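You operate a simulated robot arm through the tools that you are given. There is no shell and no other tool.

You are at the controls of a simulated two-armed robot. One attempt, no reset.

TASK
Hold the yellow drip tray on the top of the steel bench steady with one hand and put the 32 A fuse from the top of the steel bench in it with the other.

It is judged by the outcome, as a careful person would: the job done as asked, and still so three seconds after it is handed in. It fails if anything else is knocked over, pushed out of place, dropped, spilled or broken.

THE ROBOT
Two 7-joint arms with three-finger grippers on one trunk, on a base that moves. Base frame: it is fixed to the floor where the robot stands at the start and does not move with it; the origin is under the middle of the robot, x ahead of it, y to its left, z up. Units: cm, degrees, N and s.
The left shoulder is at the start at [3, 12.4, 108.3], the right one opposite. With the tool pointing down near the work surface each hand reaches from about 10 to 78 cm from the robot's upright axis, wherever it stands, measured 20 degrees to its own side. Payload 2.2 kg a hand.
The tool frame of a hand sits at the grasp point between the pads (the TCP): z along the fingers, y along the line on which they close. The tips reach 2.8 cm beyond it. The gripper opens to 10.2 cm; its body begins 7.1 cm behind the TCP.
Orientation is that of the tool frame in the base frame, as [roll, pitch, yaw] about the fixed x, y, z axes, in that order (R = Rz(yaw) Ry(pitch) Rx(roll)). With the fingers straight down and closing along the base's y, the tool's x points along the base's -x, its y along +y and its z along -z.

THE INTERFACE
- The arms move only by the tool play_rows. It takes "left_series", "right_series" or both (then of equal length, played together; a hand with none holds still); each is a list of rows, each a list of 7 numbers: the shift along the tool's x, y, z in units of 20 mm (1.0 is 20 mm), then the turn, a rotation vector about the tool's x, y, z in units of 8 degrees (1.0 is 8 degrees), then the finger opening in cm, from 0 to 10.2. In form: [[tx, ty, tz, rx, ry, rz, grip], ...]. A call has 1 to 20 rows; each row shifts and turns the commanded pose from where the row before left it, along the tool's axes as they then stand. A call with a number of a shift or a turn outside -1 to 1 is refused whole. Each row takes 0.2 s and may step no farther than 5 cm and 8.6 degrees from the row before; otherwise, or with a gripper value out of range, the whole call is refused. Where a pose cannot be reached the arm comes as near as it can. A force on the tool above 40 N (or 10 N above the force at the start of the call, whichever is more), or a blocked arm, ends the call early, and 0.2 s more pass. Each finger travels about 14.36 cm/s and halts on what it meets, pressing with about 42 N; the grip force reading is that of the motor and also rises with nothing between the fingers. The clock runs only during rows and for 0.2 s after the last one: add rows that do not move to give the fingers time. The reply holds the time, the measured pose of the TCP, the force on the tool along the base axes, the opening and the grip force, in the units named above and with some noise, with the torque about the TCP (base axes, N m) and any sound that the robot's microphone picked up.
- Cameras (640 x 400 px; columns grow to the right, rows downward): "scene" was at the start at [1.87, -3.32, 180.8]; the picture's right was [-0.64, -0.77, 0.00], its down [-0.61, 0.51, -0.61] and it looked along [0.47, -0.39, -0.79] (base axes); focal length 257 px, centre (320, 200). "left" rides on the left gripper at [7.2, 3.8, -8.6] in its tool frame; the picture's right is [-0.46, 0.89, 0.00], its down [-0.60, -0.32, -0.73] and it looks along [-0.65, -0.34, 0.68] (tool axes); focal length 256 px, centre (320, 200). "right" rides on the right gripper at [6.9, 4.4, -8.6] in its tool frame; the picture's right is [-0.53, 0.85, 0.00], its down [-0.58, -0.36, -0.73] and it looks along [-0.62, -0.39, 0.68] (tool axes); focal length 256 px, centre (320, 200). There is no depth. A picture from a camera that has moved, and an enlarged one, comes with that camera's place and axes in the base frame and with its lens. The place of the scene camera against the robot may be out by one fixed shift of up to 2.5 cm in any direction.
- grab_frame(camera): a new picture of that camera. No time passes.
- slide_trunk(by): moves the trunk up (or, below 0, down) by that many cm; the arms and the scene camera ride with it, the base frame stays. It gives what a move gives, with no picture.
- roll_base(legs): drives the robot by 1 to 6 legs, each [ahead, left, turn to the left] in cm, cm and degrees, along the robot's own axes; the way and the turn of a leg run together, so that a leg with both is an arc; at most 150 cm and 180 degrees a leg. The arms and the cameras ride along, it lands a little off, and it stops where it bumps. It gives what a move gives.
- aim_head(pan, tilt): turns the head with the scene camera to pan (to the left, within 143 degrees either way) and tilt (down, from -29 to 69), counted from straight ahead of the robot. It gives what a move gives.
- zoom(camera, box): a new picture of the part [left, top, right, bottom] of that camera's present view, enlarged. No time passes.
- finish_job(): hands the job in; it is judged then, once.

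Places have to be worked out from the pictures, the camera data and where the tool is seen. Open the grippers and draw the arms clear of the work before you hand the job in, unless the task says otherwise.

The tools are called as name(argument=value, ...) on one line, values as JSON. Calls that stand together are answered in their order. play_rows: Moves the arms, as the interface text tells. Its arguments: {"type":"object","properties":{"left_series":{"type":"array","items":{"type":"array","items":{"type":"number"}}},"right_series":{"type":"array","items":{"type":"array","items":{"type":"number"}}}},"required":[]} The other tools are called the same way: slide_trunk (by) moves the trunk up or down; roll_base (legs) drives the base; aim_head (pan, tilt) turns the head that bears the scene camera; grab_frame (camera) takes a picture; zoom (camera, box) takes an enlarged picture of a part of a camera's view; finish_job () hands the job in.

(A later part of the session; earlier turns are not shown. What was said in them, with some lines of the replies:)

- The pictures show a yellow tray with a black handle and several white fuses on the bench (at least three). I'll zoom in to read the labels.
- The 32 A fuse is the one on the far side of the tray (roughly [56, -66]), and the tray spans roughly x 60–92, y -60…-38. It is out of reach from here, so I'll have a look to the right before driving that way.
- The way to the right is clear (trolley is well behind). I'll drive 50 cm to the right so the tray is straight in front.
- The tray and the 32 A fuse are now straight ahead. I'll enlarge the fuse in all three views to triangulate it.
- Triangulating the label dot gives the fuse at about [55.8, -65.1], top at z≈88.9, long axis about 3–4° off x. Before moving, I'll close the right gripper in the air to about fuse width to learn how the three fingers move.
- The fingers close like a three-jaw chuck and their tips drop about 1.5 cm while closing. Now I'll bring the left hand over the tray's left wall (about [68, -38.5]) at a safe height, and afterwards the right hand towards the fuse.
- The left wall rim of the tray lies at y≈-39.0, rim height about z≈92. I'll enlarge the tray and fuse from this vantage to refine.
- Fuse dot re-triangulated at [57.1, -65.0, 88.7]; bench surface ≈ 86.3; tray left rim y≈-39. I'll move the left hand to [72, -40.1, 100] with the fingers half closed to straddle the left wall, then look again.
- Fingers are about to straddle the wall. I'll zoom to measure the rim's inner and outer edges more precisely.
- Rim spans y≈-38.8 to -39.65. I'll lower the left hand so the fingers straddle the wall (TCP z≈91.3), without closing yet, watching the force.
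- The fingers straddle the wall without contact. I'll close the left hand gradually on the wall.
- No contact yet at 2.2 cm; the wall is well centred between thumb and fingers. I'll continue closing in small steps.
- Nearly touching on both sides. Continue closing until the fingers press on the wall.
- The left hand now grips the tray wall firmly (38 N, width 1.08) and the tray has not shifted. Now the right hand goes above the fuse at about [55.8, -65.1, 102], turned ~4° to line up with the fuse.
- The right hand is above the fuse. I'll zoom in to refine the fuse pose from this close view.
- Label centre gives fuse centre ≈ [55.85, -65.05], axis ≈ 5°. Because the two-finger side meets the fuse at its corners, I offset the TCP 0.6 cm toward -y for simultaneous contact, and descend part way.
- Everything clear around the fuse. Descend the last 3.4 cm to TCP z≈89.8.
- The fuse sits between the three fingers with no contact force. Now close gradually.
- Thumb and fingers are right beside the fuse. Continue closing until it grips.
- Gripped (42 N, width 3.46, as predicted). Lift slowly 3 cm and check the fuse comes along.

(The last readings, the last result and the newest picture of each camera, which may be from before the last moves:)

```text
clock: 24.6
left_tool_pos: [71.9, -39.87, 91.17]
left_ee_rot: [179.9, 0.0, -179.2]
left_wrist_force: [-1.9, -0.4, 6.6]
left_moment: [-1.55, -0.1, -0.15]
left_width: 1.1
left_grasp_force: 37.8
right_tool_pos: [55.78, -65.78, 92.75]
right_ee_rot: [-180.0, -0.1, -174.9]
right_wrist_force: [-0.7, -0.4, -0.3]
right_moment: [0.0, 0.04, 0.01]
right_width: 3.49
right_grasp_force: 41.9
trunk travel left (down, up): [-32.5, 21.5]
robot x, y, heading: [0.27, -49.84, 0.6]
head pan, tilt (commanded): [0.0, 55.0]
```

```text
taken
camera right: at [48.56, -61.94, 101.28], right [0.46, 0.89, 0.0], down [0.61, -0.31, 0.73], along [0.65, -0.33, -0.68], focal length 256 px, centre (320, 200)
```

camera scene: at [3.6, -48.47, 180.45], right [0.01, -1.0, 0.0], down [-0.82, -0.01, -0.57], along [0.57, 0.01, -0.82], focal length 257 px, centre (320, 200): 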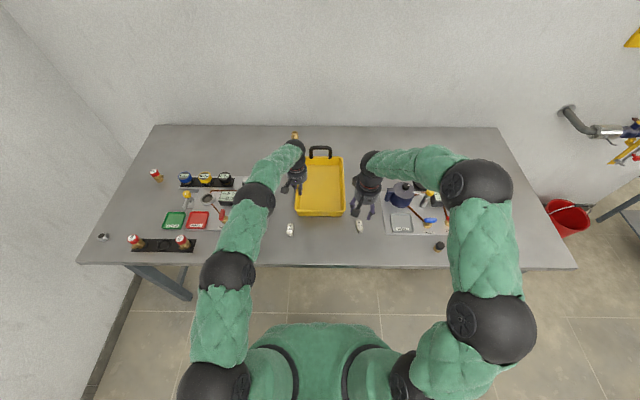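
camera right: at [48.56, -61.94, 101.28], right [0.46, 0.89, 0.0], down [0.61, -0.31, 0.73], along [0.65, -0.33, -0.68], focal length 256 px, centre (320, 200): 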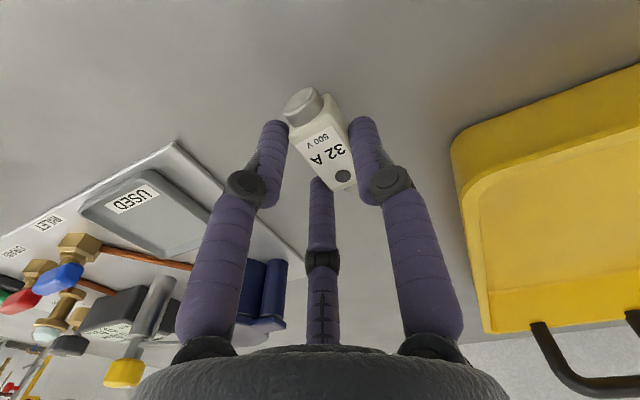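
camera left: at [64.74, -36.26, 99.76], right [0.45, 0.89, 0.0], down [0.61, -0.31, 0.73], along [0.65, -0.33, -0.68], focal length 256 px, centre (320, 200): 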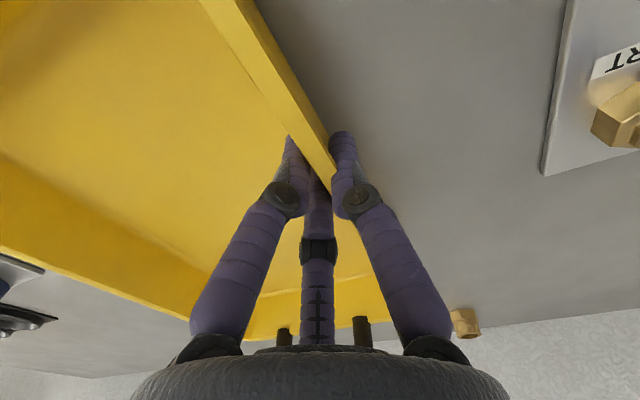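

The fuse is firmly in the right hand. Raise to z≈101 and carry it over the tray to about [67, -53], keeping about 14 cm from the left hand.

play_rows(right_series=[[0, 0, -0.8, 0, 0, 0, 2.4], [0, 0, -0.9, 0, 0, 0, 2.4], [0, 0, -0.9, 0, 0, 0, 2.4], [0, 0, -0.9, 0, 0, 0, 2.4], [0, 0, -0.65, 0, 0, 0, 2.4], [-0.4, 0.38, 0, 0, 0, 0, 2.4], [-0.7, 0.67, 0, 0, 0, 0, 2.4], [-0.77, 0.735, 0, 0, 0, 0, 2.4], [-0.77, 0.735, 0, 0, 0, 0, 2.4], [-0.77, 0.735, 0, 0, 0, 0, 2.4], [-0.77, 0.735, 0, 0, 0, 0, 2.4], [-0.77, 0.735, 0, 0, 0, 0, 2.4], [-0.7, 0.67, 0, 0, 0, 0, 2.4], [-0.5, 0.49, 0, 0, 0, 0, 2.4], [0, 0, 0, 0, 0, 0, 2.4]])

grab_frame(camera="right")

zoom(camera="scene", box=[260, 120, 420, 240])

grab_frame(camera="left")

```text
clock: 27.8
left_tool_pos: [71.97, -39.83, 91.2]
left_ee_rot: [180.0, 0.1, -179.2]
left_wrist_force: [-0.8, 0.6, 5.5]
left_moment: [-1.51, 0.21, -0.17]
left_width: 1.07
left_grasp_force: 37.9
right_tool_pos: [67.0, -52.84, 101.22]
right_ee_rot: [180.0, 0.0, -174.9]
right_wrist_force: [-0.1, 0.0, -0.6]
right_moment: [0.01, 0.0, 0.0]
right_width: 3.48
right_grasp_force: 41.9
trunk travel left (down, up): [-32.5, 21.5]
robot x, y, heading: [0.32, -49.95, 0.9]
head pan, tilt (commanded): [0.0, 55.0]
```

```text
taken
camera right: at [59.79, -49.01, 109.79], right [0.46, 0.89, 0.0], down [0.61, -0.31, 0.73], along [0.65, -0.33, -0.68], focal length 256 px, centre (320, 200)
```

right: 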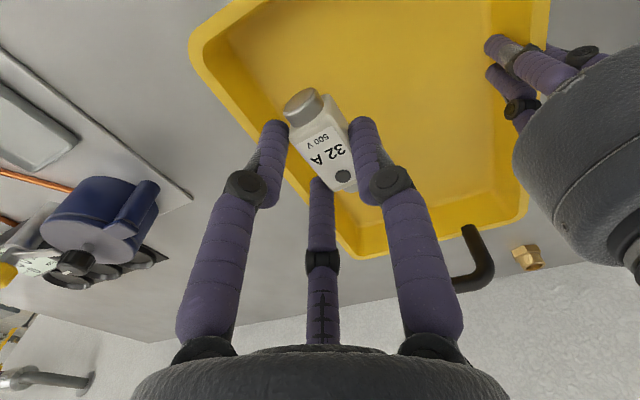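

```text
3.33 times, centred on (340, 180) of scene
camera zoom: at [3.61, -48.48, 180.45], right [0.01, -1.0, 0.0], down [-0.82, -0.01, -0.57], along [0.57, 0.01, -0.82], focal length 858 px, centre (253, 267)
```

zoom: 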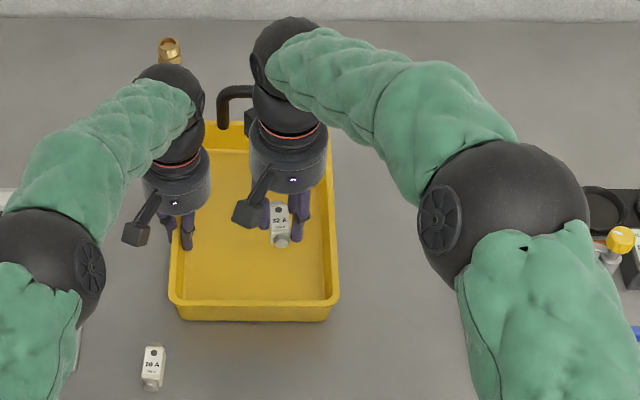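

```text
taken
camera left: at [64.73, -36.23, 99.72], right [0.45, 0.89, 0.0], down [0.61, -0.31, 0.73], along [0.65, -0.33, -0.68], focal length 256 px, centre (320, 200)
```

left: 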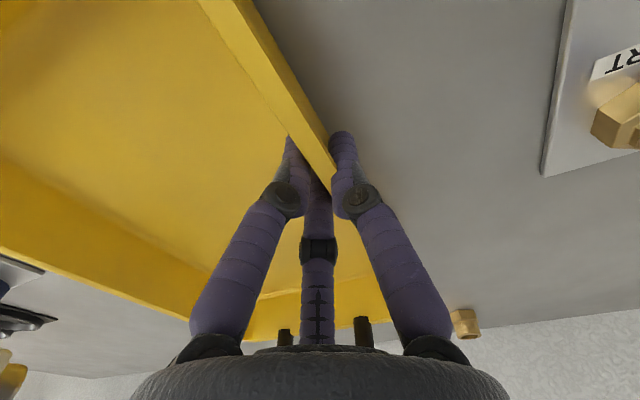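

Good clearance between the hands and the fuse is well inside the tray outline. Lower it to TCP z≈91.2, just above the tray floor.

play_rows(right_series=[[0, 0, 0.6, 0, 0, 0, 2.4], [0, 0, 0.9, 0, 0, 0, 2.4], [0, 0, 0.9, 0, 0, 0, 2.4], [0, 0, 0.9, 0, 0, 0, 2.4], [0, 0, 0.9, 0, 0, 0, 2.4], [0, 0, 0.5, 0, 0, 0, 2.4], [0, 0, 0.3, 0, 0, 0, 2.4], [0, 0, 0, 0, 0, 0, 2.4]])

grab_frame(camera="right")

zoom(camera="scene", box=[260, 120, 420, 240])

```text
clock: 29.6
left_tool_pos: [71.96, -39.88, 91.22]
left_ee_rot: [179.9, 0.0, -179.2]
left_wrist_force: [0.5, 0.9, 6.3]
left_moment: [-1.54, 0.0, -0.14]
left_width: 1.09
left_grasp_force: 38.2
right_tool_pos: [67.17, -53.14, 91.22]
right_ee_rot: [-180.0, 0.1, -174.9]
right_wrist_force: [0.7, 0.8, -0.4]
right_moment: [-0.01, 0.0, 0.03]
right_width: 3.48
right_grasp_force: 41.4
trunk travel left (down, up): [-32.5, 21.5]
robot x, y, heading: [0.18, -50.1, 0.7]
head pan, tilt (commanded): [0.0, 55.0]
```

```text
taken
camera right: at [59.87, -49.26, 99.67], right [0.46, 0.89, 0.0], down [0.61, -0.31, 0.73], along [0.65, -0.33, -0.68], focal length 256 px, centre (320, 200)
```

right: 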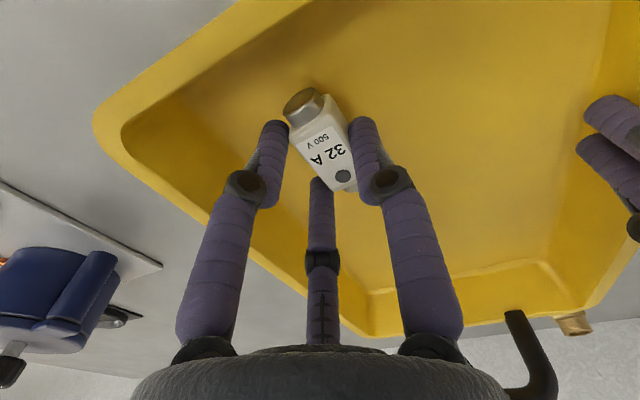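

```text
3.33 times, centred on (340, 180) of scene
camera zoom: at [3.61, -48.47, 180.45], right [0.01, -1.0, 0.0], down [-0.82, -0.01, -0.57], along [0.57, 0.01, -0.82], focal length 858 px, centre (253, 267)
```

zoom: 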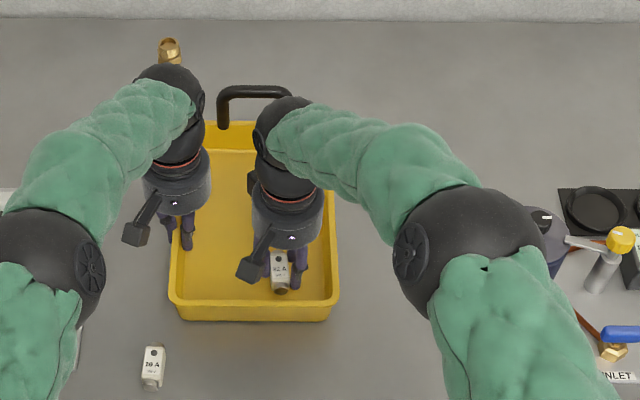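

No contact yet. Step down gently 0.6 cm at low speed, watching the wrist force.

play_rows(right_series=[[0, 0, 0.1, 0, 0, 0, 2.4], [0, 0, 0.1, 0, 0, 0, 2.4], [0, 0, 0.1, 0, 0, 0, 2.4], [0, 0, 0, 0, 0, 0, 2.4]])

```text
clock: 30.6
left_tool_pos: [71.99, -39.86, 91.07]
left_ee_rot: [179.9, 0.0, -179.2]
left_wrist_force: [-1.5, 0.3, 6.7]
left_moment: [-1.53, -0.03, -0.13]
left_width: 1.09
left_grasp_force: 37.9
right_tool_pos: [67.17, -53.0, 90.53]
right_ee_rot: [-180.0, 0.0, -174.9]
right_wrist_force: [0.7, 0.1, -0.9]
right_moment: [0.0, 0.01, 0.0]
right_width: 3.5
right_grasp_force: 41.6
trunk travel left (down, up): [-32.5, 21.5]
robot x, y, heading: [0.36, -50.22, 0.8]
head pan, tilt (commanded): [0.0, 55.0]
```

Still no contact at 90.5. Continue in smaller steps.

play_rows(right_series=[[0, 0, 0.08, 0, 0, 0, 2.4], [0, 0, 0.07, 0, 0, 0, 2.4], [0, 0, 0, 0, 0, 0, 2.4]])

```text
clock: 31.4
left_tool_pos: [71.96, -39.75, 91.16]
left_ee_rot: [-180.0, 0.2, -179.2]
left_wrist_force: [4.8, 3.5, 0.0]
left_moment: [-1.44, -0.16, -0.06]
left_width: 1.1
left_grasp_force: 37.8
right_tool_pos: [67.14, -52.85, 90.41]
right_ee_rot: [179.9, 0.1, -175.0]
right_wrist_force: [-3.4, -1.1, 20.3]
right_moment: [0.14, 0.41, 0.06]
right_width: 3.44
right_grasp_force: 41.6
trunk travel left (down, up): [-32.5, 21.5]
robot x, y, heading: [0.49, -49.86, 0.8]
head pan, tilt (commanded): [0.0, 55.0]
```

Contact with the tray floor (20 N). Back off ~1 mm to relieve the force, then open the fingers gently.

play_rows(right_series=[[0, 0, -0.06, 0, 0, 0, 2.4], [0, 0, 0, 0, 0, 0, 2.4]])

```text
clock: 32.0
left_tool_pos: [71.81, -39.77, 91.16]
left_ee_rot: [-180.0, 0.0, -179.1]
left_wrist_force: [-1.2, 3.0, 1.7]
left_moment: [-1.49, -0.8, -0.02]
left_width: 1.06
left_grasp_force: 37.6
right_tool_pos: [67.22, -52.91, 90.49]
right_ee_rot: [180.0, 0.3, -174.8]
right_wrist_force: [5.4, -2.6, 14.4]
right_moment: [0.05, 0.05, 0.0]
right_width: 3.5
right_grasp_force: 41.9
trunk travel left (down, up): [-32.5, 21.5]
robot x, y, heading: [0.73, -50.38, 0.9]
head pan, tilt (commanded): [0.0, 55.0]
```

play_rows(right_series=[[0, 0, -0.05, 0, 0, 0, 2.4], [0, 0, 0, 0, 0, 0, 2.4]])

grab_frame(camera="right")

```text
clock: 32.6
left_tool_pos: [72.0, -39.83, 91.25]
left_ee_rot: [180.0, 0.0, -179.2]
left_wrist_force: [-1.4, 4.1, 3.3]
left_moment: [-1.54, 0.04, -0.07]
left_width: 1.11
left_grasp_force: 38.5
right_tool_pos: [67.12, -52.8, 90.5]
right_ee_rot: [-179.9, 0.1, -174.9]
right_wrist_force: [4.8, -2.3, 11.8]
right_moment: [0.02, -0.18, -0.05]
right_width: 3.49
right_grasp_force: 42.0
trunk travel left (down, up): [-32.5, 21.5]
robot x, y, heading: [-0.09, -49.98, 0.8]
head pan, tilt (commanded): [0.0, 55.0]
```

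```text
taken
camera right: at [59.82, -49.07, 98.99], right [0.46, 0.89, 0.0], down [0.61, -0.31, 0.73], along [0.65, -0.33, -0.68], focal length 256 px, centre (320, 200)
```

right: 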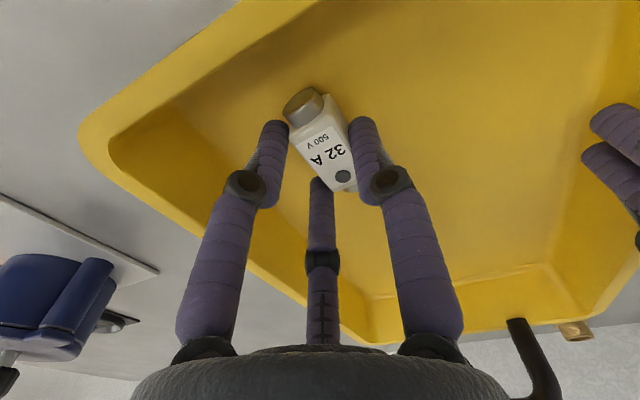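

Residual contact 12 N; back off another ~1 mm, then open in small steps so all fingers leave gently.

play_rows(right_series=[[0, 0, -0.05, 0, 0, 0, 2.4], [0, 0, 0, 0, 0, 0, 3.2], [0, 0, 0, 0, 0, 0, 3.6], [0, 0, 0, 0, 0, 0, 3.9], [0, 0, 0, 0, 0, 0, 4.4], [0, 0, 0, 0, 0, 0, 5.0]])

grab_frame(camera="right")

```text
clock: 34.0
left_tool_pos: [71.99, -39.87, 91.25]
left_ee_rot: [-180.0, 0.1, -179.2]
left_wrist_force: [-1.4, -0.4, 5.8]
left_moment: [-1.57, 0.22, -0.18]
left_width: 1.06
left_grasp_force: 38.3
right_tool_pos: [67.09, -52.96, 90.39]
right_ee_rot: [-180.0, 0.1, -175.0]
right_wrist_force: [0.8, 0.8, 0.9]
right_moment: [-0.02, -0.01, -0.01]
right_width: 4.99
right_grasp_force: 0.1
trunk travel left (down, up): [-32.5, 21.5]
robot x, y, heading: [0.14, -50.1, 0.7]
head pan, tilt (commanded): [0.0, 55.0]
```

```text
taken
camera right: at [59.82, -49.15, 99.04], right [0.46, 0.89, 0.0], down [0.61, -0.31, 0.73], along [0.65, -0.33, -0.68], focal length 256 px, centre (320, 200)
```

right: 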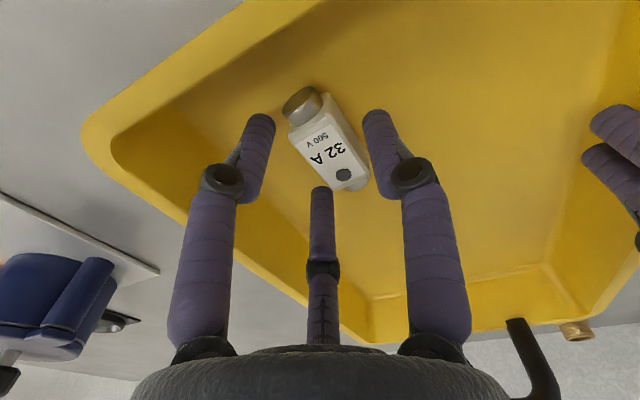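

The fuse rests on the tray floor and the fingers are free of it. Raise the right hand straight up, the left still holding the tray.

play_rows(right_series=[[0, 0, -0.3, 0, 0, 0, 5.6], [0, 0, -0.6, 0, 0, 0, 5.6], [0, 0, -0.9, 0, 0, 0, 5.6], [0, 0, -0.9, 0, 0, 0, 5.6], [0, 0, -0.9, 0, 0, 0, 5.6], [0, 0, -0.9, 0, 0, 0, 5.6], [0, 0, -0.9, 0, 0, 0, 5.6], [0, 0, -0.9, 0, 0, 0, 5.6], [0, 0, -0.9, 0, 0, 0, 5.6], [0, 0, 0, 0, 0, 0, 5.6]])

grab_frame(camera="right")

zoom(camera="scene", box=[260, 120, 420, 240])

```text
clock: 36.2
left_tool_pos: [72.01, -39.94, 91.13]
left_ee_rot: [179.9, 0.0, -179.2]
left_wrist_force: [0.7, -1.0, 6.3]
left_moment: [-1.6, -0.32, -0.14]
left_width: 1.08
left_grasp_force: 38.2
right_tool_pos: [67.24, -52.82, 104.9]
right_ee_rot: [-179.9, 0.0, -174.9]
right_wrist_force: [-0.1, 0.0, -0.8]
right_moment: [0.01, 0.0, -0.01]
right_width: 5.59
right_grasp_force: 0.1
trunk travel left (down, up): [-32.5, 21.5]
robot x, y, heading: [0.29, -50.2, 0.9]
head pan, tilt (commanded): [0.0, 55.0]
```

```text
taken
camera right: at [60.01, -49.11, 113.52], right [0.46, 0.89, 0.0], down [0.61, -0.31, 0.73], along [0.65, -0.33, -0.68], focal length 256 px, centre (320, 200)
```

right: 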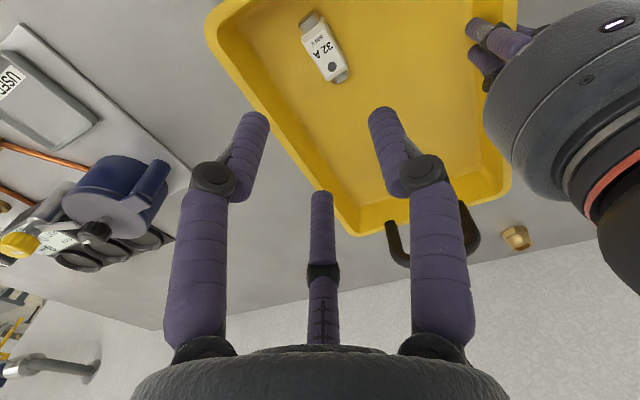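

```text
3.33 times, centred on (340, 180) of scene
camera zoom: at [3.61, -48.5, 180.45], right [0.01, -1.0, 0.0], down [-0.82, -0.01, -0.57], along [0.57, 0.01, -0.82], focal length 858 px, centre (253, 267)
```

zoom: 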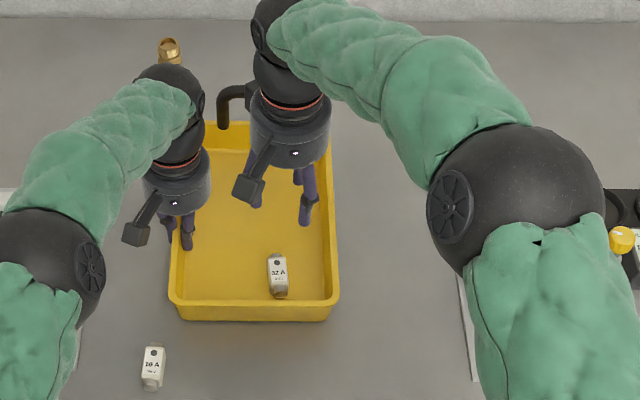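

The 32 A fuse lies in the tray. Draw the right hand back and up to the right, clear of the bench items.

play_rows(right_series=[[0.4, -0.4, -0.5, 0, 0, 0, 5.6], [0.85, -0.89, -0.4, 0, 0, 0, 5.6], [0.85, -0.89, -0.4, 0, 0, 0, 5.6], [0.85, -0.89, -0.4, 0, 0, 0, 5.6], [0.85, -0.89, -0.4, 0, 0, 0, 5.6], [0.85, -0.89, -0.4, 0, 0, 0, 5.6], [0.85, -0.89, -0.4, 0, 0, 0, 5.6], [0.85, -0.89, -0.4, 0, 0, 0, 5.6], [0.85, -0.89, -0.4, 0, 0, 0, 5.6], [0.85, -0.89, -0.4, 0, 0, 0, 5.6], [0.85, -0.89, -0.4, 0, 0, 0, 5.6], [0.85, -0.89, -0.4, 0, 0, 0, 8], [0.6, -0.6, 0, 0, 0, 0, 10], [0, 0, 0, 0, 0, 0, 10]])

grab_frame(camera="scene")

```text
clock: 39.2
left_tool_pos: [71.85, -39.71, 91.23]
left_ee_rot: [-180.0, 0.1, -179.2]
left_wrist_force: [-1.4, 1.5, 6.4]
left_moment: [-1.51, -0.23, -0.12]
left_width: 1.1
left_grasp_force: 38.1
right_tool_pos: [48.45, -76.06, 114.88]
right_ee_rot: [-180.0, 0.1, -175.0]
right_wrist_force: [0.6, 0.3, 0.2]
right_moment: [0.01, -0.02, 0.01]
right_width: 9.98
right_grasp_force: 0.1
trunk travel left (down, up): [-32.5, 21.5]
robot x, y, heading: [0.19, -50.27, 0.8]
head pan, tilt (commanded): [0.0, 55.0]
```

```text
taken
camera scene: at [3.58, -48.46, 180.45], right [0.01, -1.0, 0.0], down [-0.82, -0.01, -0.57], along [0.57, 0.01, -0.82], focal length 257 px, centre (320, 200)
```

scene: 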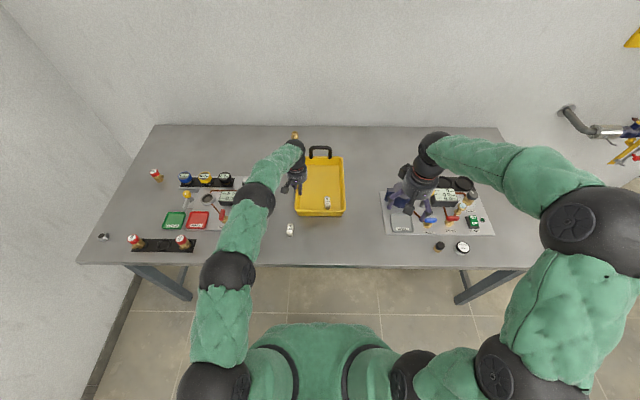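

Right hand is clear. Now release the tray slowly with the left hand.

play_rows(left_series=[[0, 0, 0, 0, 0, 0, 1.0], [0, 0, 0, 0, 0, 0, 1.2], [0, 0, 0, 0, 0, 0, 1.5], [0, 0, 0, 0, 0, 0, 2.2], [0, 0, 0, 0, 0, 0, 3.2], [0, 0, 0, 0, 0, 0, 4.5], [0, 0, 0, 0, 0, 0, 5.5], [0, 0, 0, 0, 0, 0, 6.0]])

grab_frame(camera="left")

```text
clock: 41.0
left_tool_pos: [71.99, -39.82, 91.18]
left_ee_rot: [-180.0, 0.0, -179.2]
left_wrist_force: [-0.4, 0.3, -0.4]
left_moment: [0.0, 0.0, 0.02]
left_width: 5.98
left_grasp_force: 0.1
right_tool_pos: [48.46, -76.22, 114.84]
right_ee_rot: [180.0, 0.0, -174.9]
right_wrist_force: [-0.2, -0.9, -0.3]
right_moment: [-0.01, 0.01, -0.02]
right_width: 10.0
right_grasp_force: 0.0
trunk travel left (down, up): [-32.5, 21.5]
robot x, y, heading: [0.16, -49.77, 0.8]
head pan, tilt (commanded): [0.0, 55.0]
```

```text
taken
camera left: at [64.75, -36.25, 99.67], right [0.45, 0.89, 0.0], down [0.61, -0.31, 0.73], along [0.65, -0.33, -0.68], focal length 256 px, centre (320, 200)
```

left: 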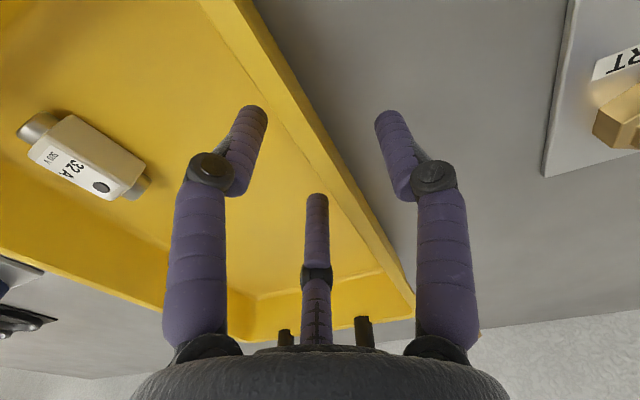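

The fingers are free of the wall, the tray hasn't moved. Raise the left hand straight up, then draw it back.

play_rows(left_series=[[0, 0, -0.4, 0, 0, 0, 6], [0, 0, -0.8, 0, 0, 0, 6], [0, 0, -0.9, 0, 0, 0, 6], [0, 0, -0.9, 0, 0, 0, 6], [0, 0, -0.9, 0, 0, 0, 6], [0, 0, -0.9, 0, 0, 0, 6], [0, 0, -0.9, 0, 0, 0, 6], [0, 0, -0.9, 0, 0, 0, 6], [0, 0, -0.9, 0, 0, 0, 6], [0, 0, -0.9, 0, 0, 0, 6], [0, 0, -0.9, 0, 0, 0, 7], [0, 0, -0.9, 0, 0, 0, 8], [0.7, 0.3, -0.6, 0, 0, 0, 9], [0.9, 0.5, 0, 0, 0, 0, 10], [0.9, 0.5, 0, 0, 0, 0, 10], [0.9, 0.5, 0, 0, 0, 0, 10], [0.9, 0.5, 0, 0, 0, 0, 10], [0.9, 0.5, 0, 0, 0, 0, 10], [0.6, 0.3, 0, 0, 0, 0, 10], [0, 0, 0, 0, 0, 0, 10]])

grab_frame(camera="scene")

zoom(camera="scene", box=[260, 130, 390, 240])

grab_frame(camera="left")

```text
clock: 45.2
left_tool_pos: [60.23, -33.63, 112.75]
left_ee_rot: [-180.0, 0.0, -179.1]
left_wrist_force: [-0.2, -0.5, -0.5]
left_moment: [-0.02, 0.0, 0.03]
left_width: 10.0
left_grasp_force: 0.0
right_tool_pos: [48.48, -76.17, 114.77]
right_ee_rot: [-180.0, 0.0, -174.9]
right_wrist_force: [0.2, -0.3, 0.5]
right_moment: [0.0, -0.03, 0.03]
right_width: 10.01
right_grasp_force: 0.1
trunk travel left (down, up): [-32.5, 21.5]
robot x, y, heading: [0.28, -49.73, 1.0]
head pan, tilt (commanded): [0.0, 55.0]
```

```text
taken
camera scene: at [3.71, -48.52, 180.45], right [0.01, -1.0, 0.0], down [-0.82, -0.01, -0.57], along [0.57, 0.01, -0.82], focal length 257 px, centre (320, 200)
```

scene: 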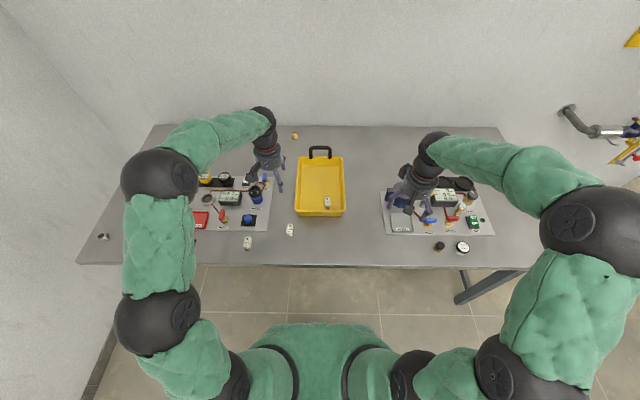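

```text
3.64 times, centred on (325, 185) of scene
camera zoom: at [3.71, -48.52, 180.45], right [0.01, -1.0, 0.0], down [-0.82, -0.01, -0.57], along [0.57, 0.01, -0.82], focal length 936 px, centre (302, 254)
```

zoom: 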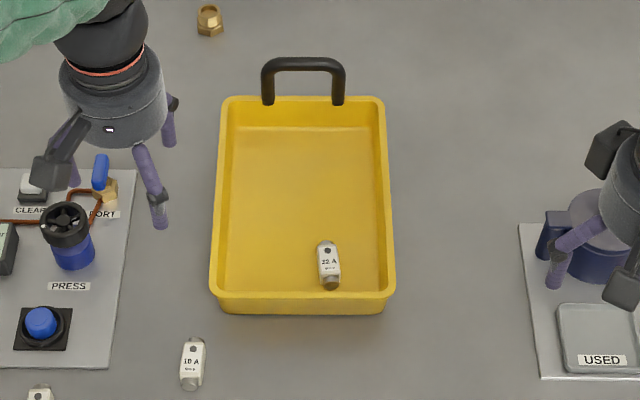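

```text
taken
camera left: at [52.92, -30.04, 121.18], right [0.45, 0.89, 0.0], down [0.61, -0.31, 0.73], along [0.65, -0.33, -0.68], focal length 256 px, centre (320, 200)
```

left: 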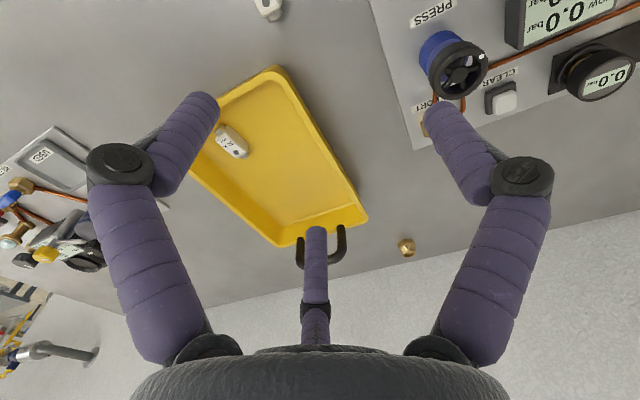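

The tray is exactly where it was, the 32 A fuse lies flat in it, the other fuses and panels are undisturbed, and both hands are open and clear. Handing in.

finish_job()

```text
The job is handed in.
```

The 32 A fuse is lying flat in the yellow drip tray, and the job is handed in. I don't have the judge's result.

- **Tray:** the left hand gripped its left wall from before the fuse was picked up until the right hand had withdrawn. The last pictures show the tray where it started.
- **Fuse:** I read its label before picking it up, so it is the 32 A one and not the nearby 10 A or 25 A. The right hand set it down on the tray floor. It pressed at about 20 N on first contact, and I backed off before opening the fingers.
- **Surroundings:** the last pictures show nothing else on the bench knocked over or moved. Both grippers are open and raised clear of the tray.
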